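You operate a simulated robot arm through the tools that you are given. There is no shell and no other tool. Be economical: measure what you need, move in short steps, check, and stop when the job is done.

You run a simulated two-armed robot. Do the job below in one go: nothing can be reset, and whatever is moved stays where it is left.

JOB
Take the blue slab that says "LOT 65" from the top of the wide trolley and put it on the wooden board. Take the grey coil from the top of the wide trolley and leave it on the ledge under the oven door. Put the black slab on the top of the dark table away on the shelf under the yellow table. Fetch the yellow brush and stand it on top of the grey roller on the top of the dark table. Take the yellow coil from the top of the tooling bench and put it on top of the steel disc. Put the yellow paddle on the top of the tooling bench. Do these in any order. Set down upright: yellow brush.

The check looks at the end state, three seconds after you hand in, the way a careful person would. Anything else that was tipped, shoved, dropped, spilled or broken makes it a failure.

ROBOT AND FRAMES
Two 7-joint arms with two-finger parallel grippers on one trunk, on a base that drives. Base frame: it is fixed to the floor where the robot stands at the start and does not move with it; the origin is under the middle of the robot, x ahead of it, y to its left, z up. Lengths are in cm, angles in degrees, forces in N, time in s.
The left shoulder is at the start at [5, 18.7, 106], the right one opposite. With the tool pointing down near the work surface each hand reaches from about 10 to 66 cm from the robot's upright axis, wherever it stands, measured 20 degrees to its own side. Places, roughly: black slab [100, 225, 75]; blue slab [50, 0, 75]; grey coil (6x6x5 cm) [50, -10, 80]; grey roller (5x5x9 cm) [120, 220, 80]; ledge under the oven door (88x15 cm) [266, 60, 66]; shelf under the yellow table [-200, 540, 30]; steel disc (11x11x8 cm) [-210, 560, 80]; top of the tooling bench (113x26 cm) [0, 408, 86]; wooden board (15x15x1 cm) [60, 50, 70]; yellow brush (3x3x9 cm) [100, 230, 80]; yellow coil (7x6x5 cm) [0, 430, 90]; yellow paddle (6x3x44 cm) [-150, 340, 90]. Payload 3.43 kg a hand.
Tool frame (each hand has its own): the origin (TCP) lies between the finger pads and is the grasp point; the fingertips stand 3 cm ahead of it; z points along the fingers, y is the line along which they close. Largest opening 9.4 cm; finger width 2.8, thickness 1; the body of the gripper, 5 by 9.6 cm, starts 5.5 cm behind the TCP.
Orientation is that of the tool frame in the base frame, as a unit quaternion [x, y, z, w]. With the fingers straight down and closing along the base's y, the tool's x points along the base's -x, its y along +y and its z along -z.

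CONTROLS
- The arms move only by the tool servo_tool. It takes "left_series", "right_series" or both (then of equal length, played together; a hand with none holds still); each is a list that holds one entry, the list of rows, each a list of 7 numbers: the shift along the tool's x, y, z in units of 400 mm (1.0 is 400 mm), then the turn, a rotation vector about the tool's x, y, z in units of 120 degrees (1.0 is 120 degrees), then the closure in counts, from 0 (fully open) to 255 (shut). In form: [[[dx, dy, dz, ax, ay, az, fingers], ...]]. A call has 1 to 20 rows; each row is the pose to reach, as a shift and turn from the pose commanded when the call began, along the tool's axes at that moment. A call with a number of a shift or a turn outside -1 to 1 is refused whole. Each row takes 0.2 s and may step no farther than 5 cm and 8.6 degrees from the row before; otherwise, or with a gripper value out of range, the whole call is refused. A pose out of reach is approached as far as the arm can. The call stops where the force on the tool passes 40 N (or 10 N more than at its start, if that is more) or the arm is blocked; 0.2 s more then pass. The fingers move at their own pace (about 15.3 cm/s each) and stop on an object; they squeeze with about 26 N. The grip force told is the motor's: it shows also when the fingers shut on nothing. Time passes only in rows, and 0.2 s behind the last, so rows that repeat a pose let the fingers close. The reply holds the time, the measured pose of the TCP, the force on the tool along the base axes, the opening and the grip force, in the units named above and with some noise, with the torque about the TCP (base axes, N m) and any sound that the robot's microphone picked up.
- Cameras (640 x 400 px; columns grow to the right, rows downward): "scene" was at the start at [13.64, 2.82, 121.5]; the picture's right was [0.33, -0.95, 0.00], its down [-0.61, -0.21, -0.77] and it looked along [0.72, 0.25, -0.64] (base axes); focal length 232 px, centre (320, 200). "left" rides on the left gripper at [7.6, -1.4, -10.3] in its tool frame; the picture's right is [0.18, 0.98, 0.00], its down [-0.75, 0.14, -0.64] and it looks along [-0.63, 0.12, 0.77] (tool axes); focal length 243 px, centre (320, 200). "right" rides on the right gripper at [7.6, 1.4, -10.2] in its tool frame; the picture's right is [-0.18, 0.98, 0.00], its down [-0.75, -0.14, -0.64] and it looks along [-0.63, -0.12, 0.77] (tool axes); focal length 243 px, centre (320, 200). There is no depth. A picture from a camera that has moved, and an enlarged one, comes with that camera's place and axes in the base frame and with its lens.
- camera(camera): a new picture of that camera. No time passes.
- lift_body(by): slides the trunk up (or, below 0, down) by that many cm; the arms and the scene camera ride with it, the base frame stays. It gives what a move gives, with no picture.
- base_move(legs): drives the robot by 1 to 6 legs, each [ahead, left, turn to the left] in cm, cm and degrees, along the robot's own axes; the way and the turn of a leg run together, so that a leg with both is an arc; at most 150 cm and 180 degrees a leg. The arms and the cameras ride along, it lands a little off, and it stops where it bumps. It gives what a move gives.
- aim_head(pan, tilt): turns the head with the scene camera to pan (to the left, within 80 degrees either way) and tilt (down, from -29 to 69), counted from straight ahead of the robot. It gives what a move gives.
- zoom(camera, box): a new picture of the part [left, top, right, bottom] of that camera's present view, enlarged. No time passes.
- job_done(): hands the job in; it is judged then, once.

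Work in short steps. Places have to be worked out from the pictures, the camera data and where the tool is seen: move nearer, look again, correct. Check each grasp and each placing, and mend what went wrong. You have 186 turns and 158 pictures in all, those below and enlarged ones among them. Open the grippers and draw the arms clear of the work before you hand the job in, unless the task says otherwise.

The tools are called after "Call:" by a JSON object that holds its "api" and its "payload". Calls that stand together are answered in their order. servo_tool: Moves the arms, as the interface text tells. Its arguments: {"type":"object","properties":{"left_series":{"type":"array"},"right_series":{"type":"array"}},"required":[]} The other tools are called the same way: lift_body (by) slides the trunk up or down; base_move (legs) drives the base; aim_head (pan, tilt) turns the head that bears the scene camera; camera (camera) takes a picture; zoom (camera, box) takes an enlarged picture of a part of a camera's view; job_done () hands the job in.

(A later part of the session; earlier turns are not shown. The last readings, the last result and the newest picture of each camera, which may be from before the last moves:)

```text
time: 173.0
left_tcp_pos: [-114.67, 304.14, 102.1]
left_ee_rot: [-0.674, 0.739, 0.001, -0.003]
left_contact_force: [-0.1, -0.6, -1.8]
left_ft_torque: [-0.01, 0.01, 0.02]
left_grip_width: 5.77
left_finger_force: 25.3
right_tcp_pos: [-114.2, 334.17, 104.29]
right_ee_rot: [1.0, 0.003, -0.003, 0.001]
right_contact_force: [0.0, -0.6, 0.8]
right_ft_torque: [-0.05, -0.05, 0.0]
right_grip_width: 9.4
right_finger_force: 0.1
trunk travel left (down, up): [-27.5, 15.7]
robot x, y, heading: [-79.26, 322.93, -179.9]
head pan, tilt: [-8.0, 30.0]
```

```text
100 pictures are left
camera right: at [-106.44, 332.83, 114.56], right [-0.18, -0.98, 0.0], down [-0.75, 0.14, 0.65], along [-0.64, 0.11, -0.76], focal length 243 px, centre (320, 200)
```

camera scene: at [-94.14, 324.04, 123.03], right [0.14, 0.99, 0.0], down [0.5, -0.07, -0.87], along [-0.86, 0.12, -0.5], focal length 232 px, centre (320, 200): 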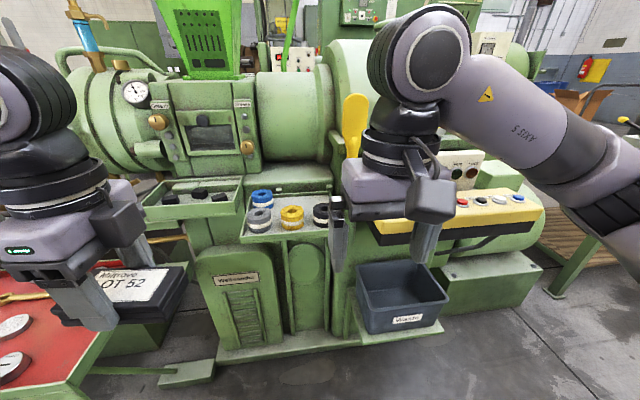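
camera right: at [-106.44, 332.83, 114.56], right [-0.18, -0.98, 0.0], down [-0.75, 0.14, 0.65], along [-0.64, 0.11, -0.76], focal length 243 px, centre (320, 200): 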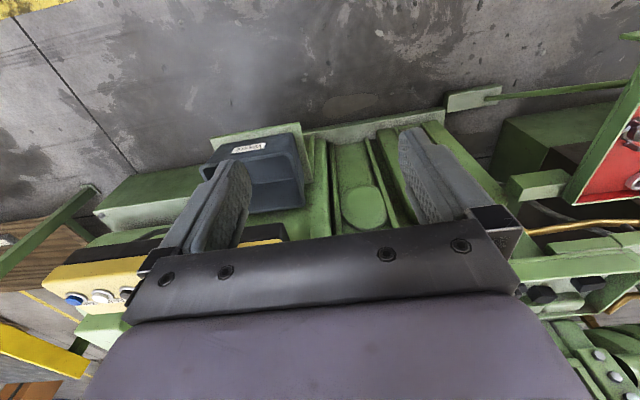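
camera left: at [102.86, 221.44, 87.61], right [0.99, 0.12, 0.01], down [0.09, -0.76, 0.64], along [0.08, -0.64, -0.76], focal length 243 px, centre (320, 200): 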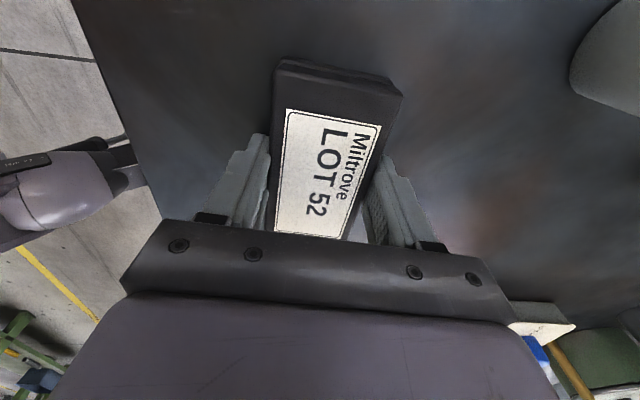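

The paddle is near (-152.5, 341.5), with its handle free between z 90 and 104. I pitch the right hand to horizontal (pointing -x) in the free air before the machine.

Call:
{"api": "servo_tool", "payload": {"right_series": [[[-0.01, -0.016, -0.01, 0, -0.068, 0, 0], [-0.02, -0.032, -0.02, 0, -0.136, 0, 0], [-0.03, -0.048, -0.03, 0, -0.2045, 0, 0], [-0.04, -0.064, -0.04, 0, -0.2727, 0, 0], [-0.05, -0.08, -0.05, 0, -0.341, 0, 0], [-0.06, -0.096, -0.06, 0, -0.409, 0, 0], [-0.07, -0.112, -0.07, 0, -0.477, 0, 0], [-0.08, -0.128, -0.08, 0, -0.545, 0, 0], [-0.09, -0.144, -0.09, 0, -0.6136, 0, 0], [-0.1, -0.16, -0.1, 0, -0.682, 0, 0], [-0.11, -0.18, -0.11, 0, -0.75, 0, 0], [-0.11, -0.18, -0.11, 0, -0.75, 0, 0]]]}}

Call:
{"api": "camera", "payload": {"camera": "scene"}}

Call:
{"api": "camera", "payload": {"camera": "right"}}

```text
time: 175.6
left_tcp_pos: [-114.78, 304.19, 102.17]
left_ee_rot: [-0.674, 0.739, 0.0, -0.003]
left_contact_force: [0.4, -0.4, -1.7]
left_ft_torque: [-0.04, 0.01, -0.05]
left_grip_width: 5.77
left_finger_force: 25.5
right_tcp_pos: [-123.19, 339.15, 109.58]
right_ee_rot: [-0.705, -0.001, 0.709, -0.005]
right_contact_force: [-0.3, 0.6, -0.1]
right_ft_torque: [-0.03, 0.06, 0.02]
right_grip_width: 9.41
right_finger_force: 0.0
right hand out of reach, approached as far as the arm can: row 8, 9, 10, 11, 12
trunk travel left (down, up): [-27.5, 15.7]
robot x, y, heading: [-79.02, 322.54, -179.9]
head pan, tilt: [-8.0, 30.0]
```

```text
99 pictures are left
camera scene: at [-94.18, 324.1, 123.02], right [0.14, 0.99, 0.0], down [0.5, -0.07, -0.87], along [-0.86, 0.12, -0.5], focal length 232 px, centre (320, 200)
```

scene: 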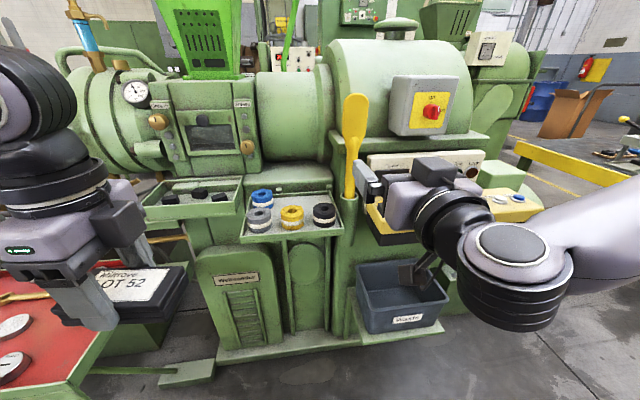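

```text
98 pictures are left
camera right: at [-112.98, 337.92, 101.98], right [0.01, -0.98, 0.19], down [0.64, 0.15, 0.75], along [-0.76, 0.12, 0.63], focal length 243 px, centre (320, 200)
```

right: 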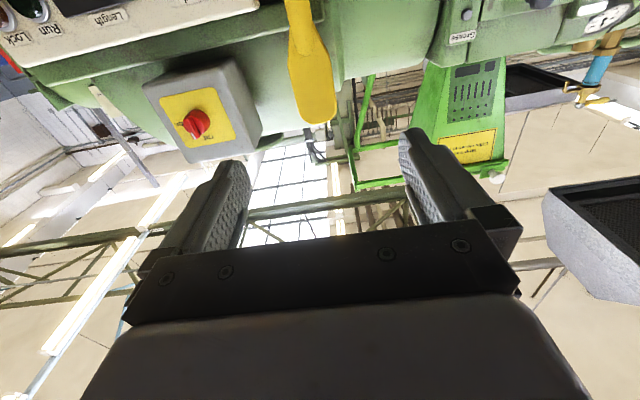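

The hand is horizontal and nearly in line with the paddle (340.7, handle z 90–103). I drive 12 cm forward, then align height and y.

Call:
{"api": "base_move", "payload": {"legs": [[12, 0, 0]]}}

Call:
{"api": "servo_tool", "payload": {"right_series": [[[0.05, -0.01, 0, 0, 0, 0, 0], [0.1, -0.02, 0, 0, 0, 0, 0], [0.15, -0.03, 0, 0, 0, 0, 0], [0.2, -0.03, 0.02, 0, 0, 0, 0], [0.205, -0.03, 0.05, 0, 0, 0, 0], [0.205, -0.03, 0.05, 0, 0, 0, 0]]]}}

Call:
{"api": "camera", "payload": {"camera": "scene"}}

Call:
{"api": "camera", "payload": {"camera": "right"}}

```text
time: 176.8
left_tcp_pos: [-126.7, 304.04, 102.24]
left_ee_rot: [-0.674, 0.739, 0.001, -0.003]
left_contact_force: [0.6, -0.1, -2.4]
left_ft_torque: [-0.01, 0.0, 0.04]
left_grip_width: 5.77
left_finger_force: 26.4
right_tcp_pos: [-135.11, 339.11, 109.54]
right_ee_rot: [-0.706, -0.001, 0.709, -0.003]
right_contact_force: [-0.4, 0.2, -0.4]
right_ft_torque: [-0.01, 0.03, 0.01]
right_grip_width: 9.43
right_finger_force: 0.1
trunk travel left (down, up): [-27.5, 15.7]
robot x, y, heading: [-90.81, 322.83, -179.6]
head pan, tilt: [-8.0, 30.0]
```

```text
time: 178.2
left_tcp_pos: [-126.54, 303.99, 102.13]
left_ee_rot: [-0.674, 0.738, 0.001, -0.003]
left_contact_force: [-0.4, 0.9, -2.9]
left_ft_torque: [0.01, 0.0, 0.0]
left_grip_width: 5.73
left_finger_force: 25.8
right_tcp_pos: [-136.26, 338.08, 102.32]
right_ee_rot: [-0.706, -0.003, 0.708, -0.004]
right_contact_force: [-0.5, 0.3, 0.7]
right_ft_torque: [0.0, 0.0, -0.02]
right_grip_width: 9.39
right_finger_force: 0.1
right hand out of reach, approached as far as the arm can: row 1, 2, 3, 4, 5, 6
trunk travel left (down, up): [-27.5, 15.7]
robot x, y, heading: [-91.07, 322.6, -179.8]
head pan, tilt: [-8.0, 30.0]
```

```text
97 pictures are left
camera scene: at [-106.06, 323.98, 123.03], right [0.14, 0.99, 0.0], down [0.5, -0.07, -0.87], along [-0.86, 0.12, -0.5], focal length 232 px, centre (320, 200)
```

scene: 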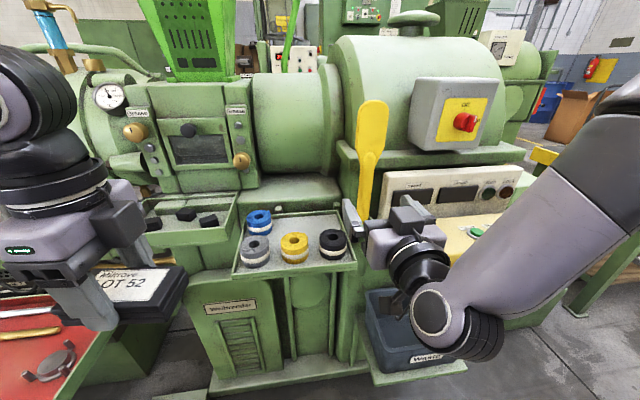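

```text
96 pictures are left
camera right: at [-126.09, 336.72, 94.81], right [0.0, -0.98, 0.19], down [0.64, 0.15, 0.75], along [-0.77, 0.12, 0.63], focal length 243 px, centre (320, 200)
```

right: 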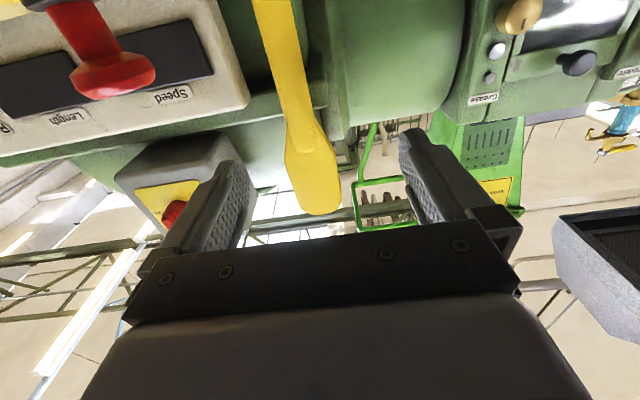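

The pose was only slightly short in y because the arm is folded. I shift the base right 2.6 cm and extend the arm forward, half way first.

Call:
{"api": "base_move", "payload": {"legs": [[0, -2.6, 0]]}}

Call:
{"api": "servo_tool", "payload": {"right_series": [[[0, 0, 0.04, 0, 0, 0, 0], [0, 0, 0.08, 0, 0, 0, 0], [0, 0, 0.12, 0, 0, 0, 0], [0, 0, 0.16, 0, 0, 0, 0], [0, 0, 0.2, 0, 0, 0, 0], [0, 0, 0.2, 0, 0, 0, 0]]]}}

Call:
{"api": "camera", "payload": {"camera": "scene"}}

Call:
{"api": "camera", "payload": {"camera": "right"}}

```text
time: 179.1
left_tcp_pos: [-126.62, 306.63, 102.03]
left_ee_rot: [-0.674, 0.739, 0.001, -0.003]
left_contact_force: [-0.3, 0.3, -2.5]
left_ft_torque: [0.0, 0.03, 0.02]
left_grip_width: 5.75
left_finger_force: 25.7
right_tcp_pos: [-136.3, 340.67, 102.4]
right_ee_rot: [-0.706, 0.0, 0.708, -0.002]
right_contact_force: [0.1, 0.5, 0.1]
right_ft_torque: [-0.01, -0.02, 0.04]
right_grip_width: 9.39
right_finger_force: 0.1
trunk travel left (down, up): [-27.5, 15.7]
robot x, y, heading: [-91.09, 325.4, -179.6]
head pan, tilt: [-8.0, 30.0]
```

```text
time: 180.5
left_tcp_pos: [-126.55, 306.68, 102.3]
left_ee_rot: [-0.674, 0.738, 0.0, -0.003]
left_contact_force: [-0.3, -0.1, -1.7]
left_ft_torque: [-0.02, 0.0, -0.01]
left_grip_width: 5.78
left_finger_force: 26.5
right_tcp_pos: [-144.11, 339.1, 103.25]
right_ee_rot: [0.707, -0.002, -0.707, -0.001]
right_contact_force: [0.0, 0.1, 0.2]
right_ft_torque: [-0.01, 0.0, 0.0]
right_grip_width: 9.38
right_finger_force: 0.1
right hand out of reach, approached as far as the arm can: row 2, 3, 4, 5, 6
trunk travel left (down, up): [-27.5, 15.7]
robot x, y, heading: [-90.91, 325.48, -179.7]
head pan, tilt: [-8.0, 30.0]
```

```text
95 pictures are left
camera scene: at [-106.07, 326.55, 123.03], right [0.13, 0.99, 0.0], down [0.5, -0.07, -0.87], along [-0.86, 0.12, -0.5], focal length 232 px, centre (320, 200)
```

scene: 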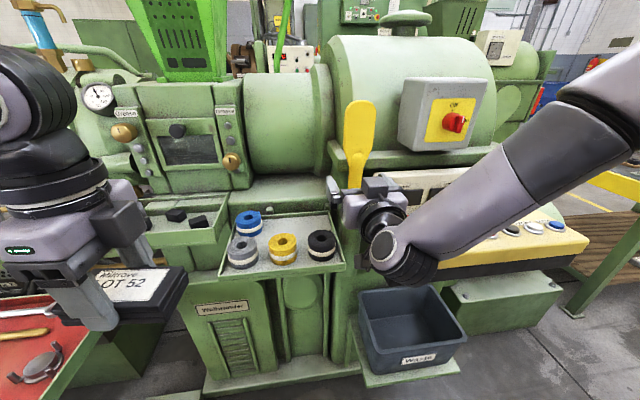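

```text
94 pictures are left
camera right: at [-133.83, 337.66, 95.74], right [0.0, -0.98, 0.19], down [0.64, 0.14, 0.75], along [-0.77, 0.12, 0.63], focal length 243 px, centre (320, 200)
```

right: 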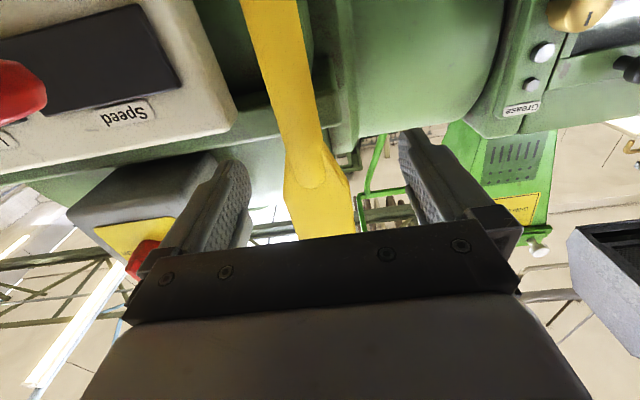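

The arm is near a joint limit, so I use the base and trunk for the fine motion: lower 2 cm, shift right 1.6 cm, then check.

Call:
{"api": "lift_body", "payload": {"by": -2.2}}

Call:
{"api": "base_move", "payload": {"legs": [[0, -1.7, 0]]}}

Call:
{"api": "camera", "payload": {"camera": "right"}}

Call:
{"api": "zoom", "payload": {"camera": "scene", "box": [280, 90, 440, 290]}}

```text
time: 181.2
left_tcp_pos: [-126.51, 306.57, 99.92]
left_ee_rot: [-0.674, 0.738, 0.001, -0.003]
left_contact_force: [0.6, 0.9, -2.0]
left_ft_torque: [-0.01, 0.0, -0.02]
left_grip_width: 5.76
left_finger_force: 26.0
right_tcp_pos: [-144.02, 339.05, 101.08]
right_ee_rot: [0.707, -0.001, -0.707, 0.0]
right_contact_force: [-0.3, 1.3, -0.8]
right_ft_torque: [-0.01, 0.04, -0.01]
right_grip_width: 9.43
right_finger_force: 0.1
trunk travel left (down, up): [-25.3, 17.9]
robot x, y, heading: [-90.96, 324.8, -179.9]
head pan, tilt: [-8.0, 30.0]
```

```text
time: 182.1
left_tcp_pos: [-126.65, 308.24, 99.92]
left_ee_rot: [-0.675, 0.738, 0.0, -0.003]
left_contact_force: [-0.2, -0.4, -1.8]
left_ft_torque: [-0.05, 0.03, -0.01]
left_grip_width: 5.77
left_finger_force: 26.1
right_tcp_pos: [-144.21, 340.59, 100.95]
right_ee_rot: [0.707, -0.002, -0.707, 0.0]
right_contact_force: [-0.2, 1.0, -0.5]
right_ft_torque: [0.01, -0.03, -0.02]
right_grip_width: 9.37
right_finger_force: 0.0
trunk travel left (down, up): [-25.3, 17.9]
robot x, y, heading: [-91.09, 327.01, -179.7]
head pan, tilt: [-8.0, 30.0]
```

```text
93 pictures are left
camera right: at [-133.82, 339.31, 93.54], right [0.0, -0.98, 0.19], down [0.64, 0.14, 0.75], along [-0.77, 0.12, 0.63], focal length 243 px, centre (320, 200)
```

right: 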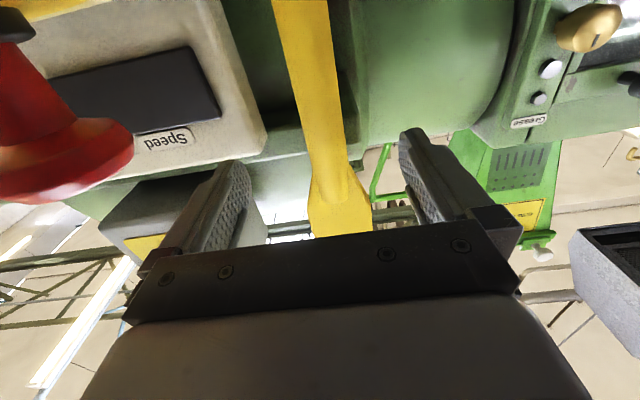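

```text
2.00 times, centred on (360, 190) of scene
camera zoom: at [-106.08, 328.2, 120.83], right [0.13, 0.99, 0.0], down [0.5, -0.07, -0.87], along [-0.86, 0.12, -0.5], focal length 464 px, centre (240, 220)
```

zoom: 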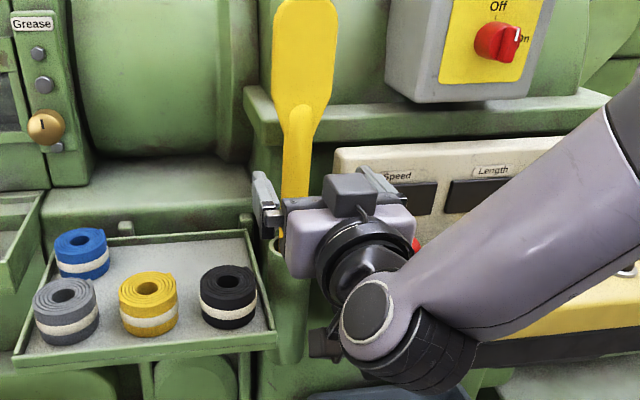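

Alignment looks good (handle y≈340.5). I drive forward 6.8 cm so the handle comes between the fingers.

Call:
{"api": "base_move", "payload": {"legs": [[6.8, 0, 0]]}}

Call:
{"api": "camera", "payload": {"camera": "right"}}

Call:
{"api": "zoom", "payload": {"camera": "scene", "box": [280, 90, 440, 290]}}

```text
time: 183.0
left_tcp_pos: [-130.07, 308.21, 99.93]
left_ee_rot: [-0.674, 0.738, 0.0, -0.003]
left_contact_force: [0.3, -0.4, -2.7]
left_ft_torque: [-0.01, -0.02, 0.04]
left_grip_width: 5.78
left_finger_force: 26.0
right_tcp_pos: [-147.28, 340.57, 101.13]
right_ee_rot: [-0.707, 0.001, 0.708, 0.001]
right_contact_force: [6.8, -0.5, 2.5]
right_ft_torque: [0.1, -0.01, -0.4]
right_grip_width: 9.38
right_finger_force: 0.0
trunk travel left (down, up): [-25.3, 17.9]
robot x, y, heading: [-94.53, 326.94, -179.9]
head pan, tilt: [-8.0, 30.0]
stopped in leg 1: the force on the tool passed its limit at 119 N (the readings are from after the stop); the commanded pose is now the measured one
```

```text
91 pictures are left
camera right: at [-136.91, 339.25, 93.56], right [0.0, -0.98, 0.18], down [0.64, 0.14, 0.75], along [-0.77, 0.12, 0.63], focal length 243 px, centre (320, 200)
```

right: 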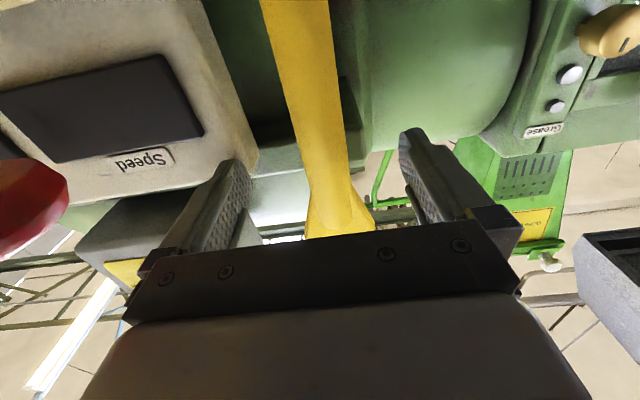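

```text
2.00 times, centred on (360, 190) of scene
camera zoom: at [-109.62, 328.17, 120.84], right [0.14, 0.99, 0.0], down [0.49, -0.07, -0.87], along [-0.86, 0.12, -0.5], focal length 464 px, centre (240, 220)
```

zoom: 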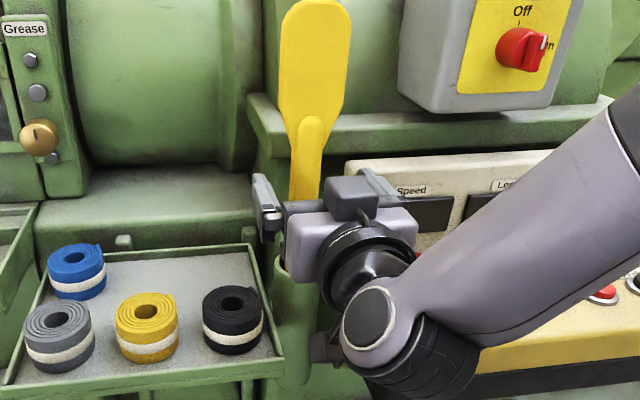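

The right fingertip touched the cream control panel (its left edge at y≈344.4). I back off 1.5 cm, narrow the fingers to about 5 cm, and re-check.

Call:
{"api": "base_move", "payload": {"legs": [[-1.5, 0, 0]]}}

Call:
{"api": "servo_tool", "payload": {"right_series": [[[0, 0, 0, 0, 0, 0, 112], [0, 0, 0, 0, 0, 0, 112], [0, 0, 0, 0, 0, 0, 112]]]}}

Call:
{"api": "camera", "payload": {"camera": "right"}}

```text
time: 183.8
left_tcp_pos: [-128.73, 308.27, 99.88]
left_ee_rot: [-0.675, 0.738, -0.001, -0.004]
left_contact_force: [0.8, 1.0, -2.3]
left_ft_torque: [0.0, 0.03, 0.0]
left_grip_width: 5.77
left_finger_force: 25.7
right_tcp_pos: [-145.61, 340.67, 100.95]
right_ee_rot: [0.707, -0.002, -0.707, -0.002]
right_contact_force: [0.1, 0.1, 0.2]
right_ft_torque: [0.0, 0.01, -0.01]
right_grip_width: 9.4
right_finger_force: 0.1
trunk travel left (down, up): [-25.3, 17.9]
robot x, y, heading: [-93.63, 326.8, -179.8]
head pan, tilt: [-8.0, 30.0]
```

```text
time: 184.6
left_tcp_pos: [-128.7, 308.34, 99.85]
left_ee_rot: [-0.675, 0.738, 0.0, -0.003]
left_contact_force: [0.7, -0.5, -2.1]
left_ft_torque: [-0.02, 0.0, 0.01]
left_grip_width: 5.77
left_finger_force: 25.8
right_tcp_pos: [-145.76, 340.61, 101.01]
right_ee_rot: [0.707, -0.002, -0.707, -0.001]
right_contact_force: [0.5, -0.2, 0.8]
right_ft_torque: [0.02, -0.02, 0.02]
right_grip_width: 5.27
right_finger_force: 0.0
trunk travel left (down, up): [-25.3, 17.9]
robot x, y, heading: [-93.21, 327.38, -179.7]
head pan, tilt: [-8.0, 30.0]
```

```text
89 pictures are left
camera right: at [-135.51, 339.27, 93.49], right [0.0, -0.98, 0.18], down [0.64, 0.14, 0.75], along [-0.77, 0.12, 0.63], focal length 243 px, centre (320, 200)
```

right: 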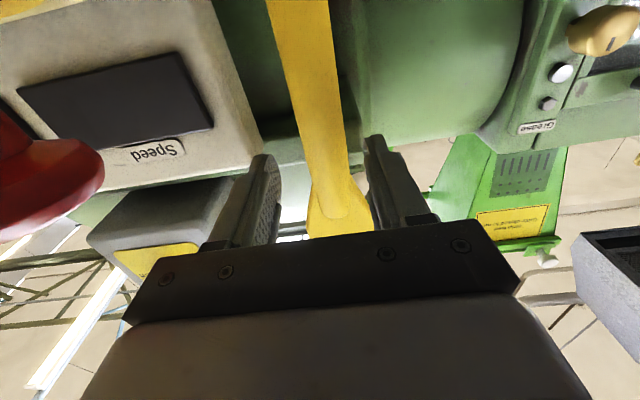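

The handle is at y≈340.3, 3.3 cm wide. I shift the hand 0.4 cm toward -y, then drive forward.

Call:
{"api": "servo_tool", "payload": {"right_series": [[[0, 0.005, 0, 0, 0, 0, 112], [0, 0.01, 0, 0, 0, 0, 112], [0, 0.01, 0, 0, 0, 0, 112]]]}}

Call:
{"api": "base_move", "payload": {"legs": [[5, 0, 0]]}}

Call:
{"api": "camera", "payload": {"camera": "right"}}

```text
time: 185.3
left_tcp_pos: [-128.79, 308.24, 99.95]
left_ee_rot: [-0.675, 0.738, -0.001, -0.004]
left_contact_force: [-0.5, -0.3, -2.0]
left_ft_torque: [-0.02, 0.02, 0.01]
left_grip_width: 5.78
left_finger_force: 26.0
right_tcp_pos: [-145.77, 340.25, 100.99]
right_ee_rot: [-0.707, 0.002, 0.707, 0.002]
right_contact_force: [0.4, -0.4, 0.0]
right_ft_torque: [-0.02, -0.01, 0.0]
right_grip_width: 5.27
right_finger_force: 0.1
trunk travel left (down, up): [-25.3, 17.9]
robot x, y, heading: [-92.85, 326.39, -179.8]
head pan, tilt: [-8.0, 30.0]
```

```text
time: 186.3
left_tcp_pos: [-133.6, 308.22, 99.87]
left_ee_rot: [-0.675, 0.738, -0.002, -0.003]
left_contact_force: [0.3, 0.8, -2.4]
left_ft_torque: [-0.01, -0.02, 0.03]
left_grip_width: 5.77
left_finger_force: 25.5
right_tcp_pos: [-150.8, 340.21, 101.09]
right_ee_rot: [0.707, -0.002, -0.707, -0.002]
right_contact_force: [0.1, 0.3, 0.2]
right_ft_torque: [0.03, -0.01, -0.02]
right_grip_width: 5.26
right_finger_force: 0.1
trunk travel left (down, up): [-25.3, 17.9]
robot x, y, heading: [-98.54, 326.81, -179.7]
head pan, tilt: [-8.0, 30.0]
```

```text
88 pictures are left
camera right: at [-140.48, 338.88, 93.52], right [0.0, -0.98, 0.18], down [0.64, 0.14, 0.75], along [-0.77, 0.12, 0.63], focal length 243 px, centre (320, 200)
```

right: 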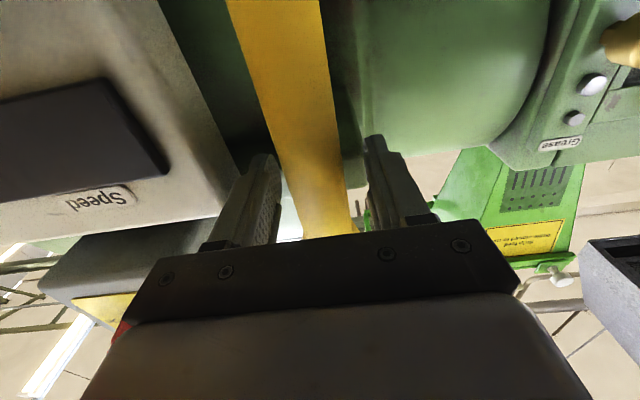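

The handle is now between the fingers. Close.

Call:
{"api": "servo_tool", "payload": {"right_series": [[[0, 0, 0, 0, 0, 0, 255], [0, 0, 0, 0, 0, 0, 255], [0, 0, 0, 0, 0, 0, 255], [0, 0, 0, 0, 0, 0, 255]]]}}

Call:
{"api": "camera", "payload": {"camera": "right"}}

```text
time: 187.3
left_tcp_pos: [-133.64, 308.26, 99.78]
left_ee_rot: [-0.675, 0.738, 0.0, -0.003]
left_contact_force: [0.6, -0.4, -2.1]
left_ft_torque: [-0.02, 0.01, 0.03]
left_grip_width: 5.75
left_finger_force: 26.0
right_tcp_pos: [-150.69, 340.35, 101.0]
right_ee_rot: [0.707, -0.002, -0.707, -0.002]
right_contact_force: [0.1, 0.6, 1.2]
right_ft_torque: [0.13, -0.15, 0.02]
right_grip_width: 3.4
right_finger_force: 25.9
trunk travel left (down, up): [-25.3, 17.9]
robot x, y, heading: [-98.01, 326.7, -179.4]
head pan, tilt: [-8.0, 30.0]
```

```text
87 pictures are left
camera right: at [-140.45, 338.88, 93.55], right [0.0, -0.98, 0.18], down [0.64, 0.14, 0.75], along [-0.77, 0.12, 0.63], focal length 243 px, centre (320, 200)
```

right: 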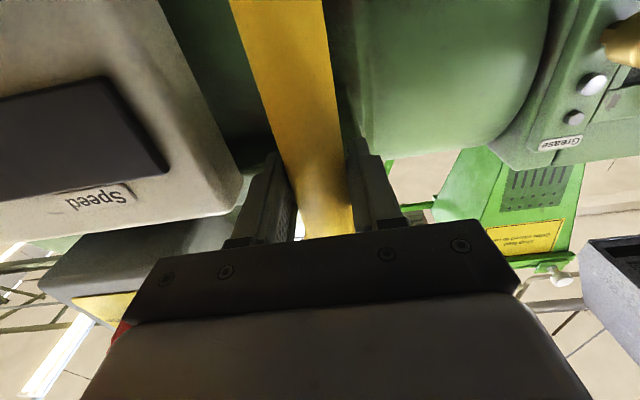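

Held at 3.4 cm. I lift straight up with the trunk in stages.

Call:
{"api": "lift_body", "payload": {"by": 6}}

Call:
{"api": "lift_body", "payload": {"by": 11.5}}

Call:
{"api": "camera", "payload": {"camera": "scene"}}

```text
time: 188.3
left_tcp_pos: [-133.72, 308.27, 106.05]
left_ee_rot: [-0.675, 0.738, -0.001, -0.003]
left_contact_force: [0.1, 0.3, -2.8]
left_ft_torque: [-0.03, 0.02, -0.02]
left_grip_width: 5.75
left_finger_force: 25.4
right_tcp_pos: [-150.64, 340.31, 106.91]
right_ee_rot: [0.707, -0.001, -0.707, 0.0]
right_contact_force: [-0.6, 0.4, -2.2]
right_ft_torque: [-0.01, 0.02, 0.02]
right_grip_width: 3.42
right_finger_force: 26.5
trunk travel left (down, up): [-31.3, 11.9]
robot x, y, heading: [-98.0, 327.02, -179.8]
head pan, tilt: [-8.0, 30.0]
```

```text
time: 189.7
left_tcp_pos: [-133.75, 308.28, 117.38]
left_ee_rot: [-0.675, 0.738, -0.001, -0.003]
left_contact_force: [-0.6, 0.4, -1.4]
left_ft_torque: [-0.01, 0.0, 0.0]
left_grip_width: 5.75
left_finger_force: 26.7
right_tcp_pos: [-150.64, 340.39, 118.58]
right_ee_rot: [0.707, -0.001, -0.707, 0.0]
right_contact_force: [-0.7, 1.0, -2.4]
right_ft_torque: [-0.01, -0.02, -0.02]
right_grip_width: 3.4
right_finger_force: 25.7
trunk travel left (down, up): [-42.8, 0.4]
robot x, y, heading: [-98.45, 326.96, -179.7]
head pan, tilt: [-8.0, 30.0]
```

```text
86 pictures are left
camera scene: at [-113.19, 328.17, 138.32], right [0.14, 0.99, 0.0], down [0.5, -0.07, -0.87], along [-0.86, 0.12, -0.5], focal length 232 px, centre (320, 200)
```

scene: 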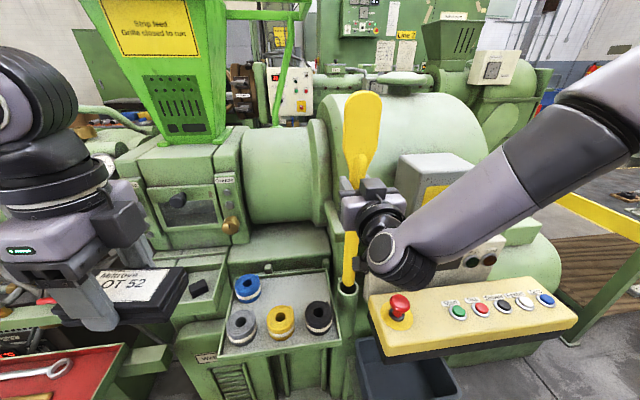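

The handle end is about at the rim. I raise 8 cm more with the arm.

Call:
{"api": "servo_tool", "payload": {"right_series": [[[-0.03, 0, 0, 0, 0, 0, 255], [-0.07, 0, 0, 0, 0, 0, 255], [-0.11, 0, 0, 0, 0, 0, 255], [-0.15, 0, 0, 0, 0, 0, 255], [-0.19, 0, 0, 0, 0, 0, 255], [-0.19, 0, 0, 0, 0, 0, 255]]]}}

Call:
{"api": "camera", "payload": {"camera": "scene"}}

```text
time: 191.1
left_tcp_pos: [-133.71, 308.31, 117.43]
left_ee_rot: [-0.675, 0.738, -0.001, -0.002]
left_contact_force: [0.8, 0.6, -2.7]
left_ft_torque: [-0.02, 0.0, 0.0]
left_grip_width: 5.75
left_finger_force: 25.6
right_tcp_pos: [-150.78, 340.4, 126.2]
right_ee_rot: [0.707, -0.002, -0.707, -0.002]
right_contact_force: [0.1, 0.6, -2.6]
right_ft_torque: [0.02, 0.02, 0.01]
right_grip_width: 3.42
right_finger_force: 26.5
trunk travel left (down, up): [-42.8, 0.4]
robot x, y, heading: [-97.87, 326.91, -179.8]
head pan, tilt: [-8.0, 30.0]
```

```text
85 pictures are left
camera scene: at [-113.18, 328.16, 138.32], right [0.14, 0.99, 0.0], down [0.5, -0.07, -0.87], along [-0.86, 0.12, -0.5], focal length 232 px, centre (320, 200)
```

scene: 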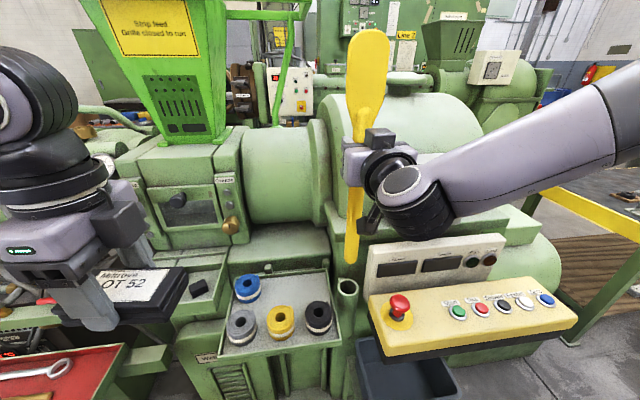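

The paddle is clear of the pocket. I back the base off 42 cm, then swing the paddle to horizontal (tool down, paddle across) in free air.

Call:
{"api": "base_move", "payload": {"legs": [[-42, 0, 0]]}}

Call:
{"api": "servo_tool", "payload": {"right_series": [[[0, 0, 0, -0.0385, 0.0385, -0.0385, 255], [0, 0, 0, -0.077, 0.077, -0.077, 255], [0, 0, 0, -0.1155, 0.1155, -0.1155, 255], [0, 0, 0, -0.154, 0.154, -0.154, 255], [0, 0, 0, -0.1925, 0.1925, -0.1925, 255], [0, 0, 0, -0.231, 0.231, -0.231, 255], [0, 0, 0, -0.2695, 0.2695, -0.2695, 255], [0, 0, 0, -0.308, 0.308, -0.308, 255], [0, 0, 0, -0.3465, 0.3465, -0.3465, 255], [0, 0, 0, -0.385, 0.385, -0.385, 255], [0, 0, 0, -0.4235, 0.4235, -0.4235, 255], [0, 0, 0, -0.462, 0.462, -0.462, 255], [0, 0, 0, -0.5, 0.5, -0.5, 255], [0, 0, 0, -0.5385, 0.5385, -0.5385, 255], [0, 0, 0, -0.5774, 0.5774, -0.5774, 255], [0, 0, 0, -0.5774, 0.5774, -0.5774, 255]]]}}

Call:
{"api": "camera", "payload": {"camera": "scene"}}

```text
time: 193.7
left_tcp_pos: [-91.91, 308.6, 117.43]
left_ee_rot: [-0.674, 0.739, -0.001, -0.004]
left_contact_force: [0.5, 0.0, -2.0]
left_ft_torque: [-0.03, 0.04, 0.01]
left_grip_width: 5.75
left_finger_force: 26.1
right_tcp_pos: [-108.7, 340.57, 126.11]
right_ee_rot: [0.707, -0.002, -0.707, -0.003]
right_contact_force: [0.2, 0.0, -1.9]
right_ft_torque: [-0.01, -0.03, 0.01]
right_grip_width: 3.41
right_finger_force: 25.5
trunk travel left (down, up): [-42.8, 0.4]
robot x, y, heading: [-56.23, 327.06, 180.1]
head pan, tilt: [-8.0, 30.0]
```

```text
time: 197.1
left_tcp_pos: [-91.92, 308.43, 117.3]
left_ee_rot: [-0.673, 0.739, 0.0, -0.003]
left_contact_force: [0.3, 0.1, -2.0]
left_ft_torque: [0.01, 0.01, -0.01]
left_grip_width: 5.75
left_finger_force: 25.5
right_tcp_pos: [-88.23, 333.94, 121.06]
right_ee_rot: [0.71, 0.704, 0.001, 0.001]
right_contact_force: [-2.3, -2.3, -4.1]
right_ft_torque: [-0.68, -0.02, 0.56]
right_grip_width: 3.4
right_finger_force: 25.8
right hand out of reach, approached as far as the arm can: row 9, 10, 11, 12, 13, 14, 15, 16
trunk travel left (down, up): [-42.8, 0.4]
robot x, y, heading: [-56.07, 326.72, 180.0]
head pan, tilt: [-8.0, 30.0]
```

```text
84 pictures are left
camera scene: at [-71.28, 328.31, 138.33], right [0.14, 0.99, 0.0], down [0.49, -0.07, -0.87], along [-0.86, 0.12, -0.5], focal length 232 px, centre (320, 200)
```

scene: 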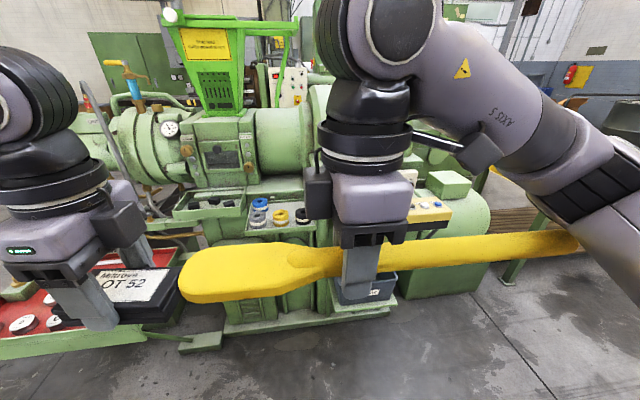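

Orientation is reached, but the hand was pulled in close and there's a slight torque (light contact somewhere). I move the hand forward, down and slightly right, away from the left hand and arm.

Call:
{"api": "servo_tool", "payload": {"right_series": [[[0.01, -0.05, 0.02, 0, 0, 0, 255], [0.03, -0.12, 0.05, 0, 0, 0, 255], [0.05, -0.2, 0.1, 0, 0, 0, 255], [0.07, -0.28, 0.15, 0, 0, 0, 255], [0.09, -0.36, 0.2, 0, 0, 0, 255], [0.1, -0.42, 0.25, 0, 0, 0, 255], [0.1, -0.42, 0.25, 0, 0, 0, 255]]]}}

Call:
{"api": "camera", "payload": {"camera": "scene"}}

Call:
{"api": "camera", "payload": {"camera": "right"}}

```text
time: 198.7
left_tcp_pos: [-91.89, 308.52, 117.25]
left_ee_rot: [-0.674, 0.739, -0.001, -0.003]
left_contact_force: [-0.6, -0.3, -2.9]
left_ft_torque: [-0.03, 0.01, -0.01]
left_grip_width: 5.74
left_finger_force: 26.1
right_tcp_pos: [-88.88, 333.8, 115.57]
right_ee_rot: [0.71, 0.704, -0.001, 0.0]
right_contact_force: [0.0, 0.0, -1.6]
right_ft_torque: [-0.13, -0.01, -0.04]
right_grip_width: 3.4
right_finger_force: 25.4
right hand out of reach, approached as far as the arm can: row 1, 2, 3, 4, 5, 6, 7
trunk travel left (down, up): [-42.8, 0.4]
robot x, y, heading: [-56.12, 326.77, 179.9]
head pan, tilt: [-8.0, 30.0]
```

```text
83 pictures are left
camera scene: at [-71.31, 328.29, 138.33], right [0.14, 0.99, 0.0], down [0.5, -0.07, -0.87], along [-0.86, 0.12, -0.5], focal length 232 px, centre (320, 200)
```

scene: 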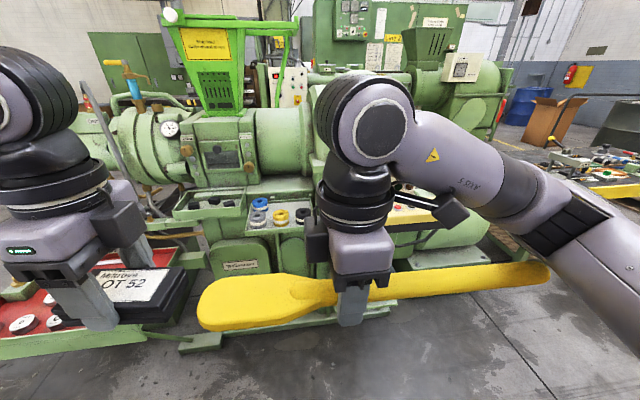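

```text
82 pictures are left
camera right: at [-87.38, 341.52, 125.93], right [0.98, -0.19, 0.0], down [-0.15, -0.75, 0.64], along [-0.12, -0.63, -0.77], focal length 243 px, centre (320, 200)
```

right: 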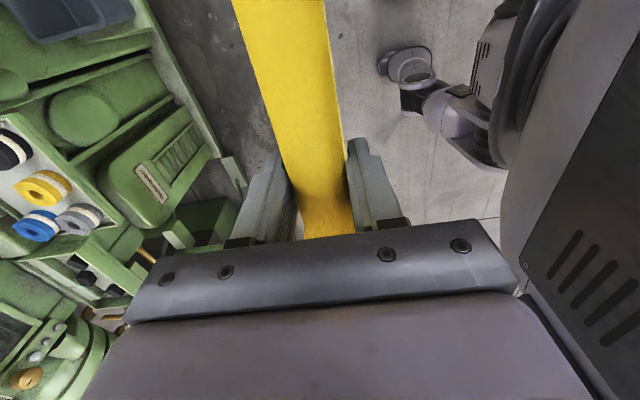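

The commanded pose had drifted beyond reach. I bring the command back to a reachable point about 45 cm ahead and lower.

Call:
{"api": "servo_tool", "payload": {"right_series": [[[-0.01, 0.076, 0.05, 0, 0, 0, 255], [-0.022, 0.152, 0.1, 0, 0, 0, 255], [-0.034, 0.229, 0.15, 0, 0, 0, 255], [-0.045, 0.305, 0.2, 0, 0, 0, 255], [-0.056, 0.381, 0.25, 0, 0, 0, 255], [-0.067, 0.457, 0.3, 0, 0, 0, 255], [-0.079, 0.534, 0.35, 0, 0, 0, 255], [-0.09, 0.61, 0.4, 0, 0, 0, 255], [-0.09, 0.61, 0.4, 0, 0, 0, 255]]]}}

Call:
{"api": "camera", "payload": {"camera": "scene"}}

```text
time: 199.9
left_tcp_pos: [-91.98, 308.48, 117.34]
left_ee_rot: [-0.674, 0.739, 0.0, -0.002]
left_contact_force: [0.7, 0.3, -2.2]
left_ft_torque: [0.02, -0.03, 0.06]
left_grip_width: 5.76
left_finger_force: 26.0
right_tcp_pos: [-75.58, 332.18, 106.82]
right_ee_rot: [0.713, 0.701, -0.005, -0.005]
right_contact_force: [-8.9, -1.3, -6.5]
right_ft_torque: [-0.12, -0.69, 0.14]
right_grip_width: 3.41
right_finger_force: 26.0
trunk travel left (down, up): [-42.8, 0.4]
robot x, y, heading: [-56.1, 326.88, 179.9]
head pan, tilt: [-8.0, 30.0]
stopped in row 5 (right hand): the force on the tool passed its limit at 123 N (the readings are from after the stop); the commanded pose is now the measured one
```

```text
81 pictures are left
camera scene: at [-71.32, 328.28, 138.33], right [0.14, 0.99, 0.0], down [0.5, -0.07, -0.87], along [-0.86, 0.12, -0.5], focal length 232 px, centre (320, 200)
```

scene: 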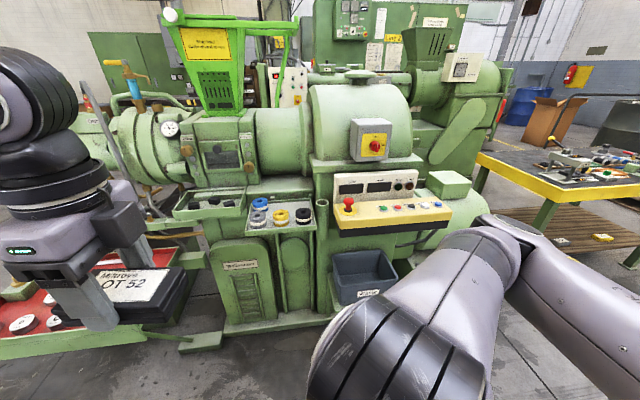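

The hand actually went from the measured pose and bumped my own body. I move it forward again, gently, and see how far it follows.

Call:
{"api": "servo_tool", "payload": {"right_series": [[[0, -0.04, 0, 0, 0, 0, 255], [0, -0.1, 0, 0, 0, 0, 255], [0, -0.16, 0, 0, 0, 0, 255], [0, -0.22, 0.02, 0, 0, 0, 255], [0, -0.28, 0.04, 0, 0, 0, 255], [0, -0.28, 0.04, 0, 0, 0, 255]]]}}

Call:
{"api": "camera", "payload": {"camera": "scene"}}

Call:
{"api": "camera", "payload": {"camera": "right"}}

```text
time: 201.3
left_tcp_pos: [-91.87, 308.42, 117.32]
left_ee_rot: [-0.674, 0.739, -0.002, -0.003]
left_contact_force: [0.4, 0.7, -2.1]
left_ft_torque: [-0.01, 0.05, 0.01]
left_grip_width: 5.74
left_finger_force: 25.7
right_tcp_pos: [-86.85, 332.19, 105.29]
right_ee_rot: [0.712, 0.702, -0.003, -0.005]
right_contact_force: [-0.1, 0.4, -1.6]
right_ft_torque: [-0.14, -0.02, 0.0]
right_grip_width: 3.4
right_finger_force: 26.0
trunk travel left (down, up): [-42.8, 0.4]
robot x, y, heading: [-56.48, 327.09, 180.0]
head pan, tilt: [-8.0, 30.0]
```

```text
80 pictures are left
camera scene: at [-71.3, 328.28, 138.33], right [0.14, 0.99, 0.0], down [0.5, -0.07, -0.87], along [-0.86, 0.12, -0.5], focal length 232 px, centre (320, 200)
```

scene: 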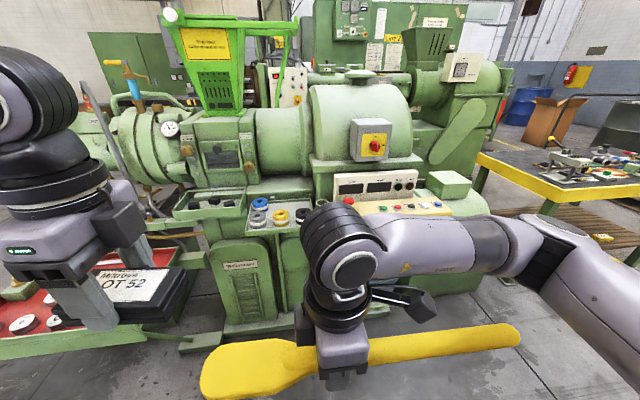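

```text
79 pictures are left
camera right: at [-85.16, 339.86, 115.77], right [0.98, -0.2, -0.01], down [-0.14, -0.75, 0.64], along [-0.14, -0.63, -0.77], focal length 243 px, centre (320, 200)
```

right: 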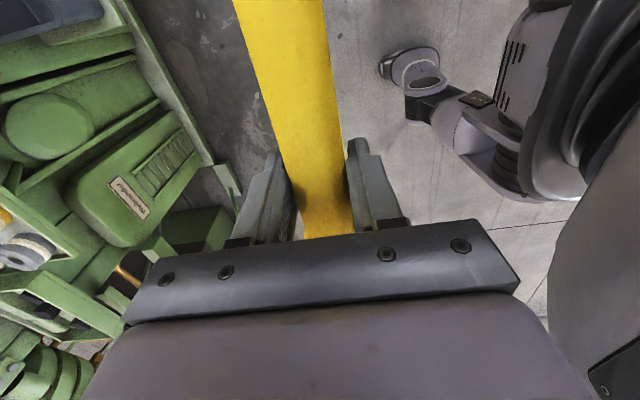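

Good, it follows now and the paddle is held firmly across. I move to the open floor, turn round to heading 0, and slide along the bench's west side.

Call:
{"api": "base_move", "payload": {"legs": [[0, 30, 0], [0, 0, 180]]}}

Call:
{"api": "aim_head", "payload": {"pan": 45, "tilt": 30}}

Call:
{"api": "camera", "payload": {"camera": "scene"}}

```text
time: 211.7
left_tcp_pos: [-19.44, 313.19, 117.32]
left_ee_rot: [0.759, 0.651, 0.002, -0.001]
left_contact_force: [-0.6, -0.1, -1.8]
left_ft_torque: [0.01, -0.02, 0.03]
left_grip_width: 5.79
left_finger_force: 26.2
right_tcp_pos: [-26.03, 289.82, 105.44]
right_ee_rot: [-0.681, 0.732, -0.006, 0.004]
right_contact_force: [0.4, -0.5, -1.5]
right_ft_torque: [0.13, -0.01, 0.02]
right_grip_width: 3.4
right_finger_force: 25.9
trunk travel left (down, up): [-42.8, 0.4]
robot x, y, heading: [-56.21, 296.49, -3.6]
head pan, tilt: [-8.0, 30.0]
```

```text
time: 212.9
left_tcp_pos: [-19.44, 313.16, 117.34]
left_ee_rot: [0.759, 0.652, 0.003, -0.002]
left_contact_force: [-0.3, 0.0, -2.1]
left_ft_torque: [0.04, -0.01, -0.03]
left_grip_width: 5.76
left_finger_force: 25.9
right_tcp_pos: [-26.12, 289.77, 105.42]
right_ee_rot: [-0.681, 0.732, -0.005, 0.003]
right_contact_force: [0.5, -0.2, -2.4]
right_ft_torque: [0.15, -0.02, 0.04]
right_grip_width: 3.4
right_finger_force: 26.1
trunk travel left (down, up): [-42.8, 0.4]
robot x, y, heading: [-56.08, 296.83, -3.6]
head pan, tilt: [45.0, 30.0]
```

```text
78 pictures are left
camera scene: at [-43.83, 302.47, 138.33], right [0.66, -0.75, 0.0], down [-0.37, -0.33, -0.87], along [0.65, 0.57, -0.5], focal length 232 px, centre (320, 200)
```

scene: 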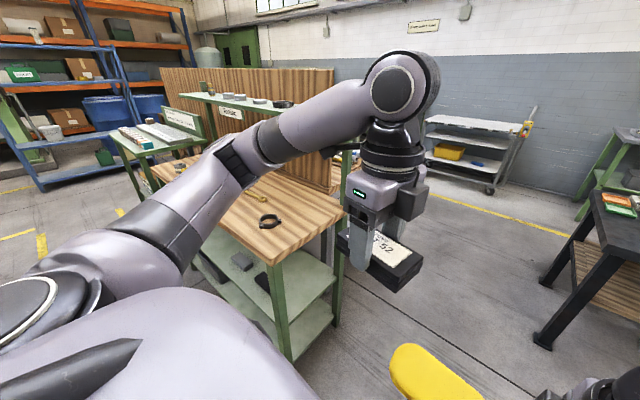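

There is a shelf over the bench's east side. I zoom in to measure its height and extent before placing anything.

Call:
{"api": "zoom", "payload": {"camera": "scene", "box": [100, 60, 380, 260]}}

```text
2.00 times, centred on (240, 160) of scene
camera zoom: at [-43.83, 302.47, 138.33], right [0.66, -0.75, 0.0], down [-0.37, -0.33, -0.87], along [0.65, 0.57, -0.5], focal length 464 px, centre (480, 280)
```

zoom: 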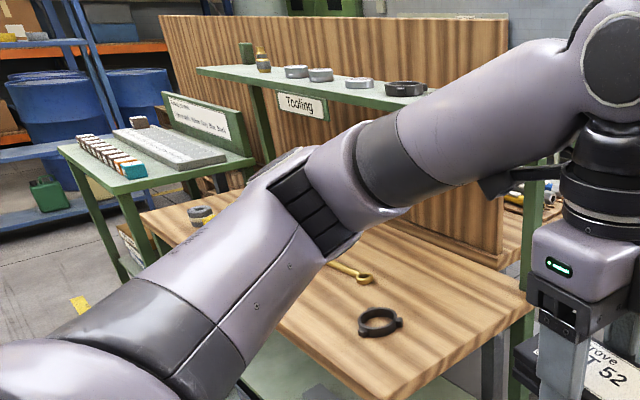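

The shelf front edge is at x≈21, z≈122, so I'll lay the paddle at x≈7 with y about 404–448. I drive along the bench's west side to y≈449.

Call:
{"api": "base_move", "payload": {"legs": [[0, 0, 3.6], [0, 76, 0], [0, 76, 0]]}}

Call:
{"api": "aim_head", "payload": {"pan": -15, "tilt": 45}}

Call:
{"api": "camera", "payload": {"camera": "scene"}}

```text
time: 226.9
left_tcp_pos: [-20.38, 464.76, 117.35]
left_ee_rot: [0.741, 0.672, 0.002, -0.001]
left_contact_force: [-0.8, -0.4, -2.4]
left_ft_torque: [0.01, 0.02, 0.01]
left_grip_width: 5.78
left_finger_force: 25.9
right_tcp_pos: [-25.78, 440.95, 105.41]
right_ee_rot: [-0.701, 0.713, -0.006, 0.004]
right_contact_force: [0.6, -0.5, -1.8]
right_ft_torque: [0.19, -0.02, 0.0]
right_grip_width: 3.43
right_finger_force: 26.1
trunk travel left (down, up): [-42.8, 0.4]
robot x, y, heading: [-55.93, 446.34, -0.4]
head pan, tilt: [45.0, 30.0]
```

```text
time: 228.2
left_tcp_pos: [-20.35, 464.72, 117.29]
left_ee_rot: [0.741, 0.672, 0.003, 0.0]
left_contact_force: [-0.5, -0.2, -3.1]
left_ft_torque: [0.03, -0.02, -0.01]
left_grip_width: 5.76
left_finger_force: 25.9
right_tcp_pos: [-25.68, 441.05, 105.41]
right_ee_rot: [-0.701, 0.713, -0.006, 0.003]
right_contact_force: [0.4, -0.3, -1.9]
right_ft_torque: [0.13, 0.01, 0.01]
right_grip_width: 3.4
right_finger_force: 26.4
trunk travel left (down, up): [-42.8, 0.4]
robot x, y, heading: [-56.34, 446.41, -0.2]
head pan, tilt: [-15.0, 45.0]
```

```text
76 pictures are left
camera scene: at [-42.73, 444.25, 136.07], right [-0.26, -0.96, 0.0], down [-0.68, 0.19, -0.71], along [0.68, -0.19, -0.71], focal length 232 px, centre (320, 200)
```

scene: 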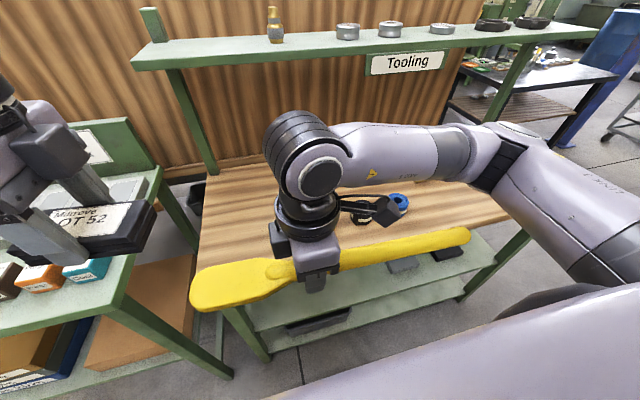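

The bench spans y 349–465. I drive ahead 12 cm, then extend the paddle over the bench at z 105 (clear of the coils).

Call:
{"api": "base_move", "payload": {"legs": [[12, 0, 0]]}}

Call:
{"api": "servo_tool", "payload": {"right_series": [[[0.04, -0.07, 0, 0, 0, 0, 255], [0.08, -0.15, 0, 0, 0, 0, 255], [0.12, -0.24, 0, 0, 0, 0, 255], [0.16, -0.33, 0, 0, 0, 0, 255], [0.2, -0.42, 0.02, 0, 0, 0, 255], [0.24, -0.51, 0.04, 0, 0, 0, 255], [0.24, -0.51, 0.08, 0, 0, 0, 255], [0.24, -0.51, 0.08, 0, 0, 0, 255]]]}}

Call:
{"api": "camera", "payload": {"camera": "scene"}}

Call:
{"api": "camera", "payload": {"camera": "right"}}

```text
time: 229.7
left_tcp_pos: [-8.96, 464.82, 117.45]
left_ee_rot: [0.74, 0.672, 0.004, -0.002]
left_contact_force: [0.2, 0.2, -2.0]
left_ft_torque: [0.02, -0.02, 0.0]
left_grip_width: 5.76
left_finger_force: 26.2
right_tcp_pos: [-14.12, 440.99, 105.46]
right_ee_rot: [-0.701, 0.713, -0.005, 0.004]
right_contact_force: [-0.7, 0.0, -2.5]
right_ft_torque: [0.18, 0.01, 0.01]
right_grip_width: 3.42
right_finger_force: 26.1
trunk travel left (down, up): [-42.8, 0.4]
robot x, y, heading: [-44.76, 446.71, -0.4]
head pan, tilt: [-15.0, 45.0]
stopped in leg 1: the robot was blocked; the commanded pose is now the measured one
```

```text
time: 231.5
left_tcp_pos: [-8.81, 464.72, 117.37]
left_ee_rot: [0.74, 0.672, 0.002, -0.001]
left_contact_force: [-0.3, 0.7, -2.0]
left_ft_torque: [-0.01, 0.01, -0.03]
left_grip_width: 5.74
left_finger_force: 25.3
right_tcp_pos: [-13.05, 440.4, 105.4]
right_ee_rot: [-0.701, 0.713, -0.004, 0.003]
right_contact_force: [-0.6, 0.5, -2.6]
right_ft_torque: [0.12, -0.03, -0.03]
right_grip_width: 3.43
right_finger_force: 26.2
right hand out of reach, approached as far as the arm can: row 1, 2, 3, 4, 5, 6, 7, 8
trunk travel left (down, up): [-42.8, 0.4]
robot x, y, heading: [-44.48, 446.13, -0.3]
head pan, tilt: [-15.0, 45.0]
```

```text
75 pictures are left
camera scene: at [-31.06, 444.22, 136.07], right [-0.26, -0.97, 0.0], down [-0.68, 0.19, -0.71], along [0.68, -0.19, -0.71], focal length 232 px, centre (320, 200)
```

scene: 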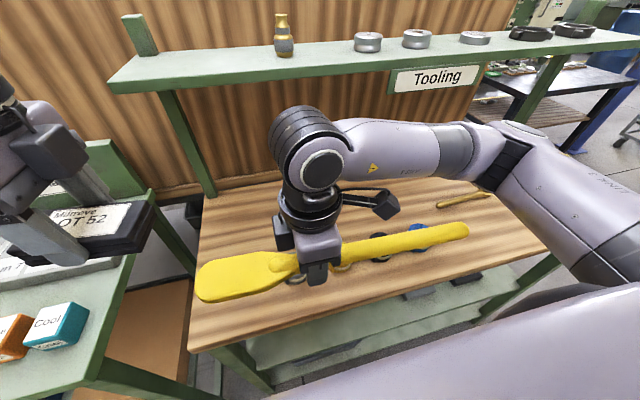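

```text
74 pictures are left
camera right: at [-14.74, 432.92, 115.74], right [-0.98, 0.2, -0.01], down [0.15, 0.75, 0.64], along [0.14, 0.63, -0.77], focal length 243 px, centre (320, 200)
```

right: 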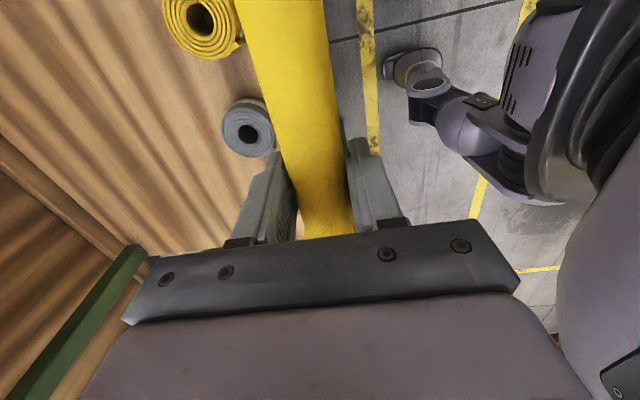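

The arm is at a wrist limit in this yaw. I test by yawing 30° toward the default orientation while moving forward.

Call:
{"api": "servo_tool", "payload": {"right_series": [[[0, 0, 0, 0, 0, 0.05, 255], [0, -0.02, 0, 0, 0, 0.1, 255], [0, -0.06, 0, 0, 0, 0.15, 255], [0, -0.11, 0, 0, 0, 0.2, 255], [0, -0.17, 0, 0, 0, 0.25, 255], [0, -0.23, 0, 0, 0, 0.25, 255], [0, -0.23, 0, 0, 0, 0.25, 255]]]}}

Call:
{"api": "camera", "payload": {"camera": "scene"}}

```text
time: 233.1
left_tcp_pos: [-8.82, 464.67, 117.3]
left_ee_rot: [0.74, 0.672, 0.003, -0.001]
left_contact_force: [0.2, 0.0, -2.2]
left_ft_torque: [0.02, 0.01, -0.01]
left_grip_width: 5.77
left_finger_force: 26.1
right_tcp_pos: [-3.66, 440.43, 104.9]
right_ee_rot: [-0.493, 0.87, -0.004, 0.004]
right_contact_force: [0.5, 0.1, -1.6]
right_ft_torque: [0.15, -0.07, 0.02]
right_grip_width: 3.43
right_finger_force: 25.8
trunk travel left (down, up): [-42.8, 0.4]
robot x, y, heading: [-44.52, 446.14, -0.2]
head pan, tilt: [-15.0, 45.0]
```

```text
73 pictures are left
camera scene: at [-31.07, 444.21, 136.07], right [-0.26, -0.97, 0.0], down [-0.68, 0.19, -0.71], along [0.68, -0.19, -0.71], focal length 232 px, centre (320, 200)
```

scene: 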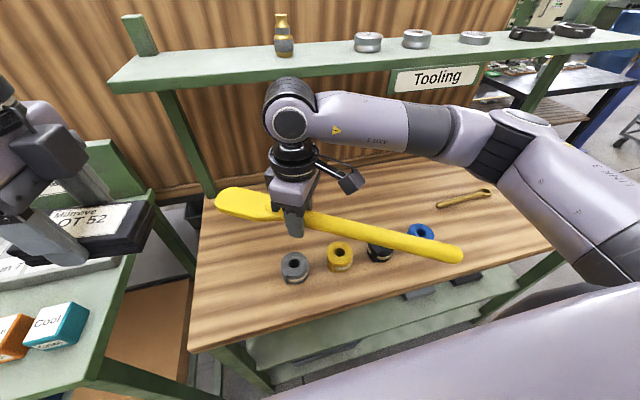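

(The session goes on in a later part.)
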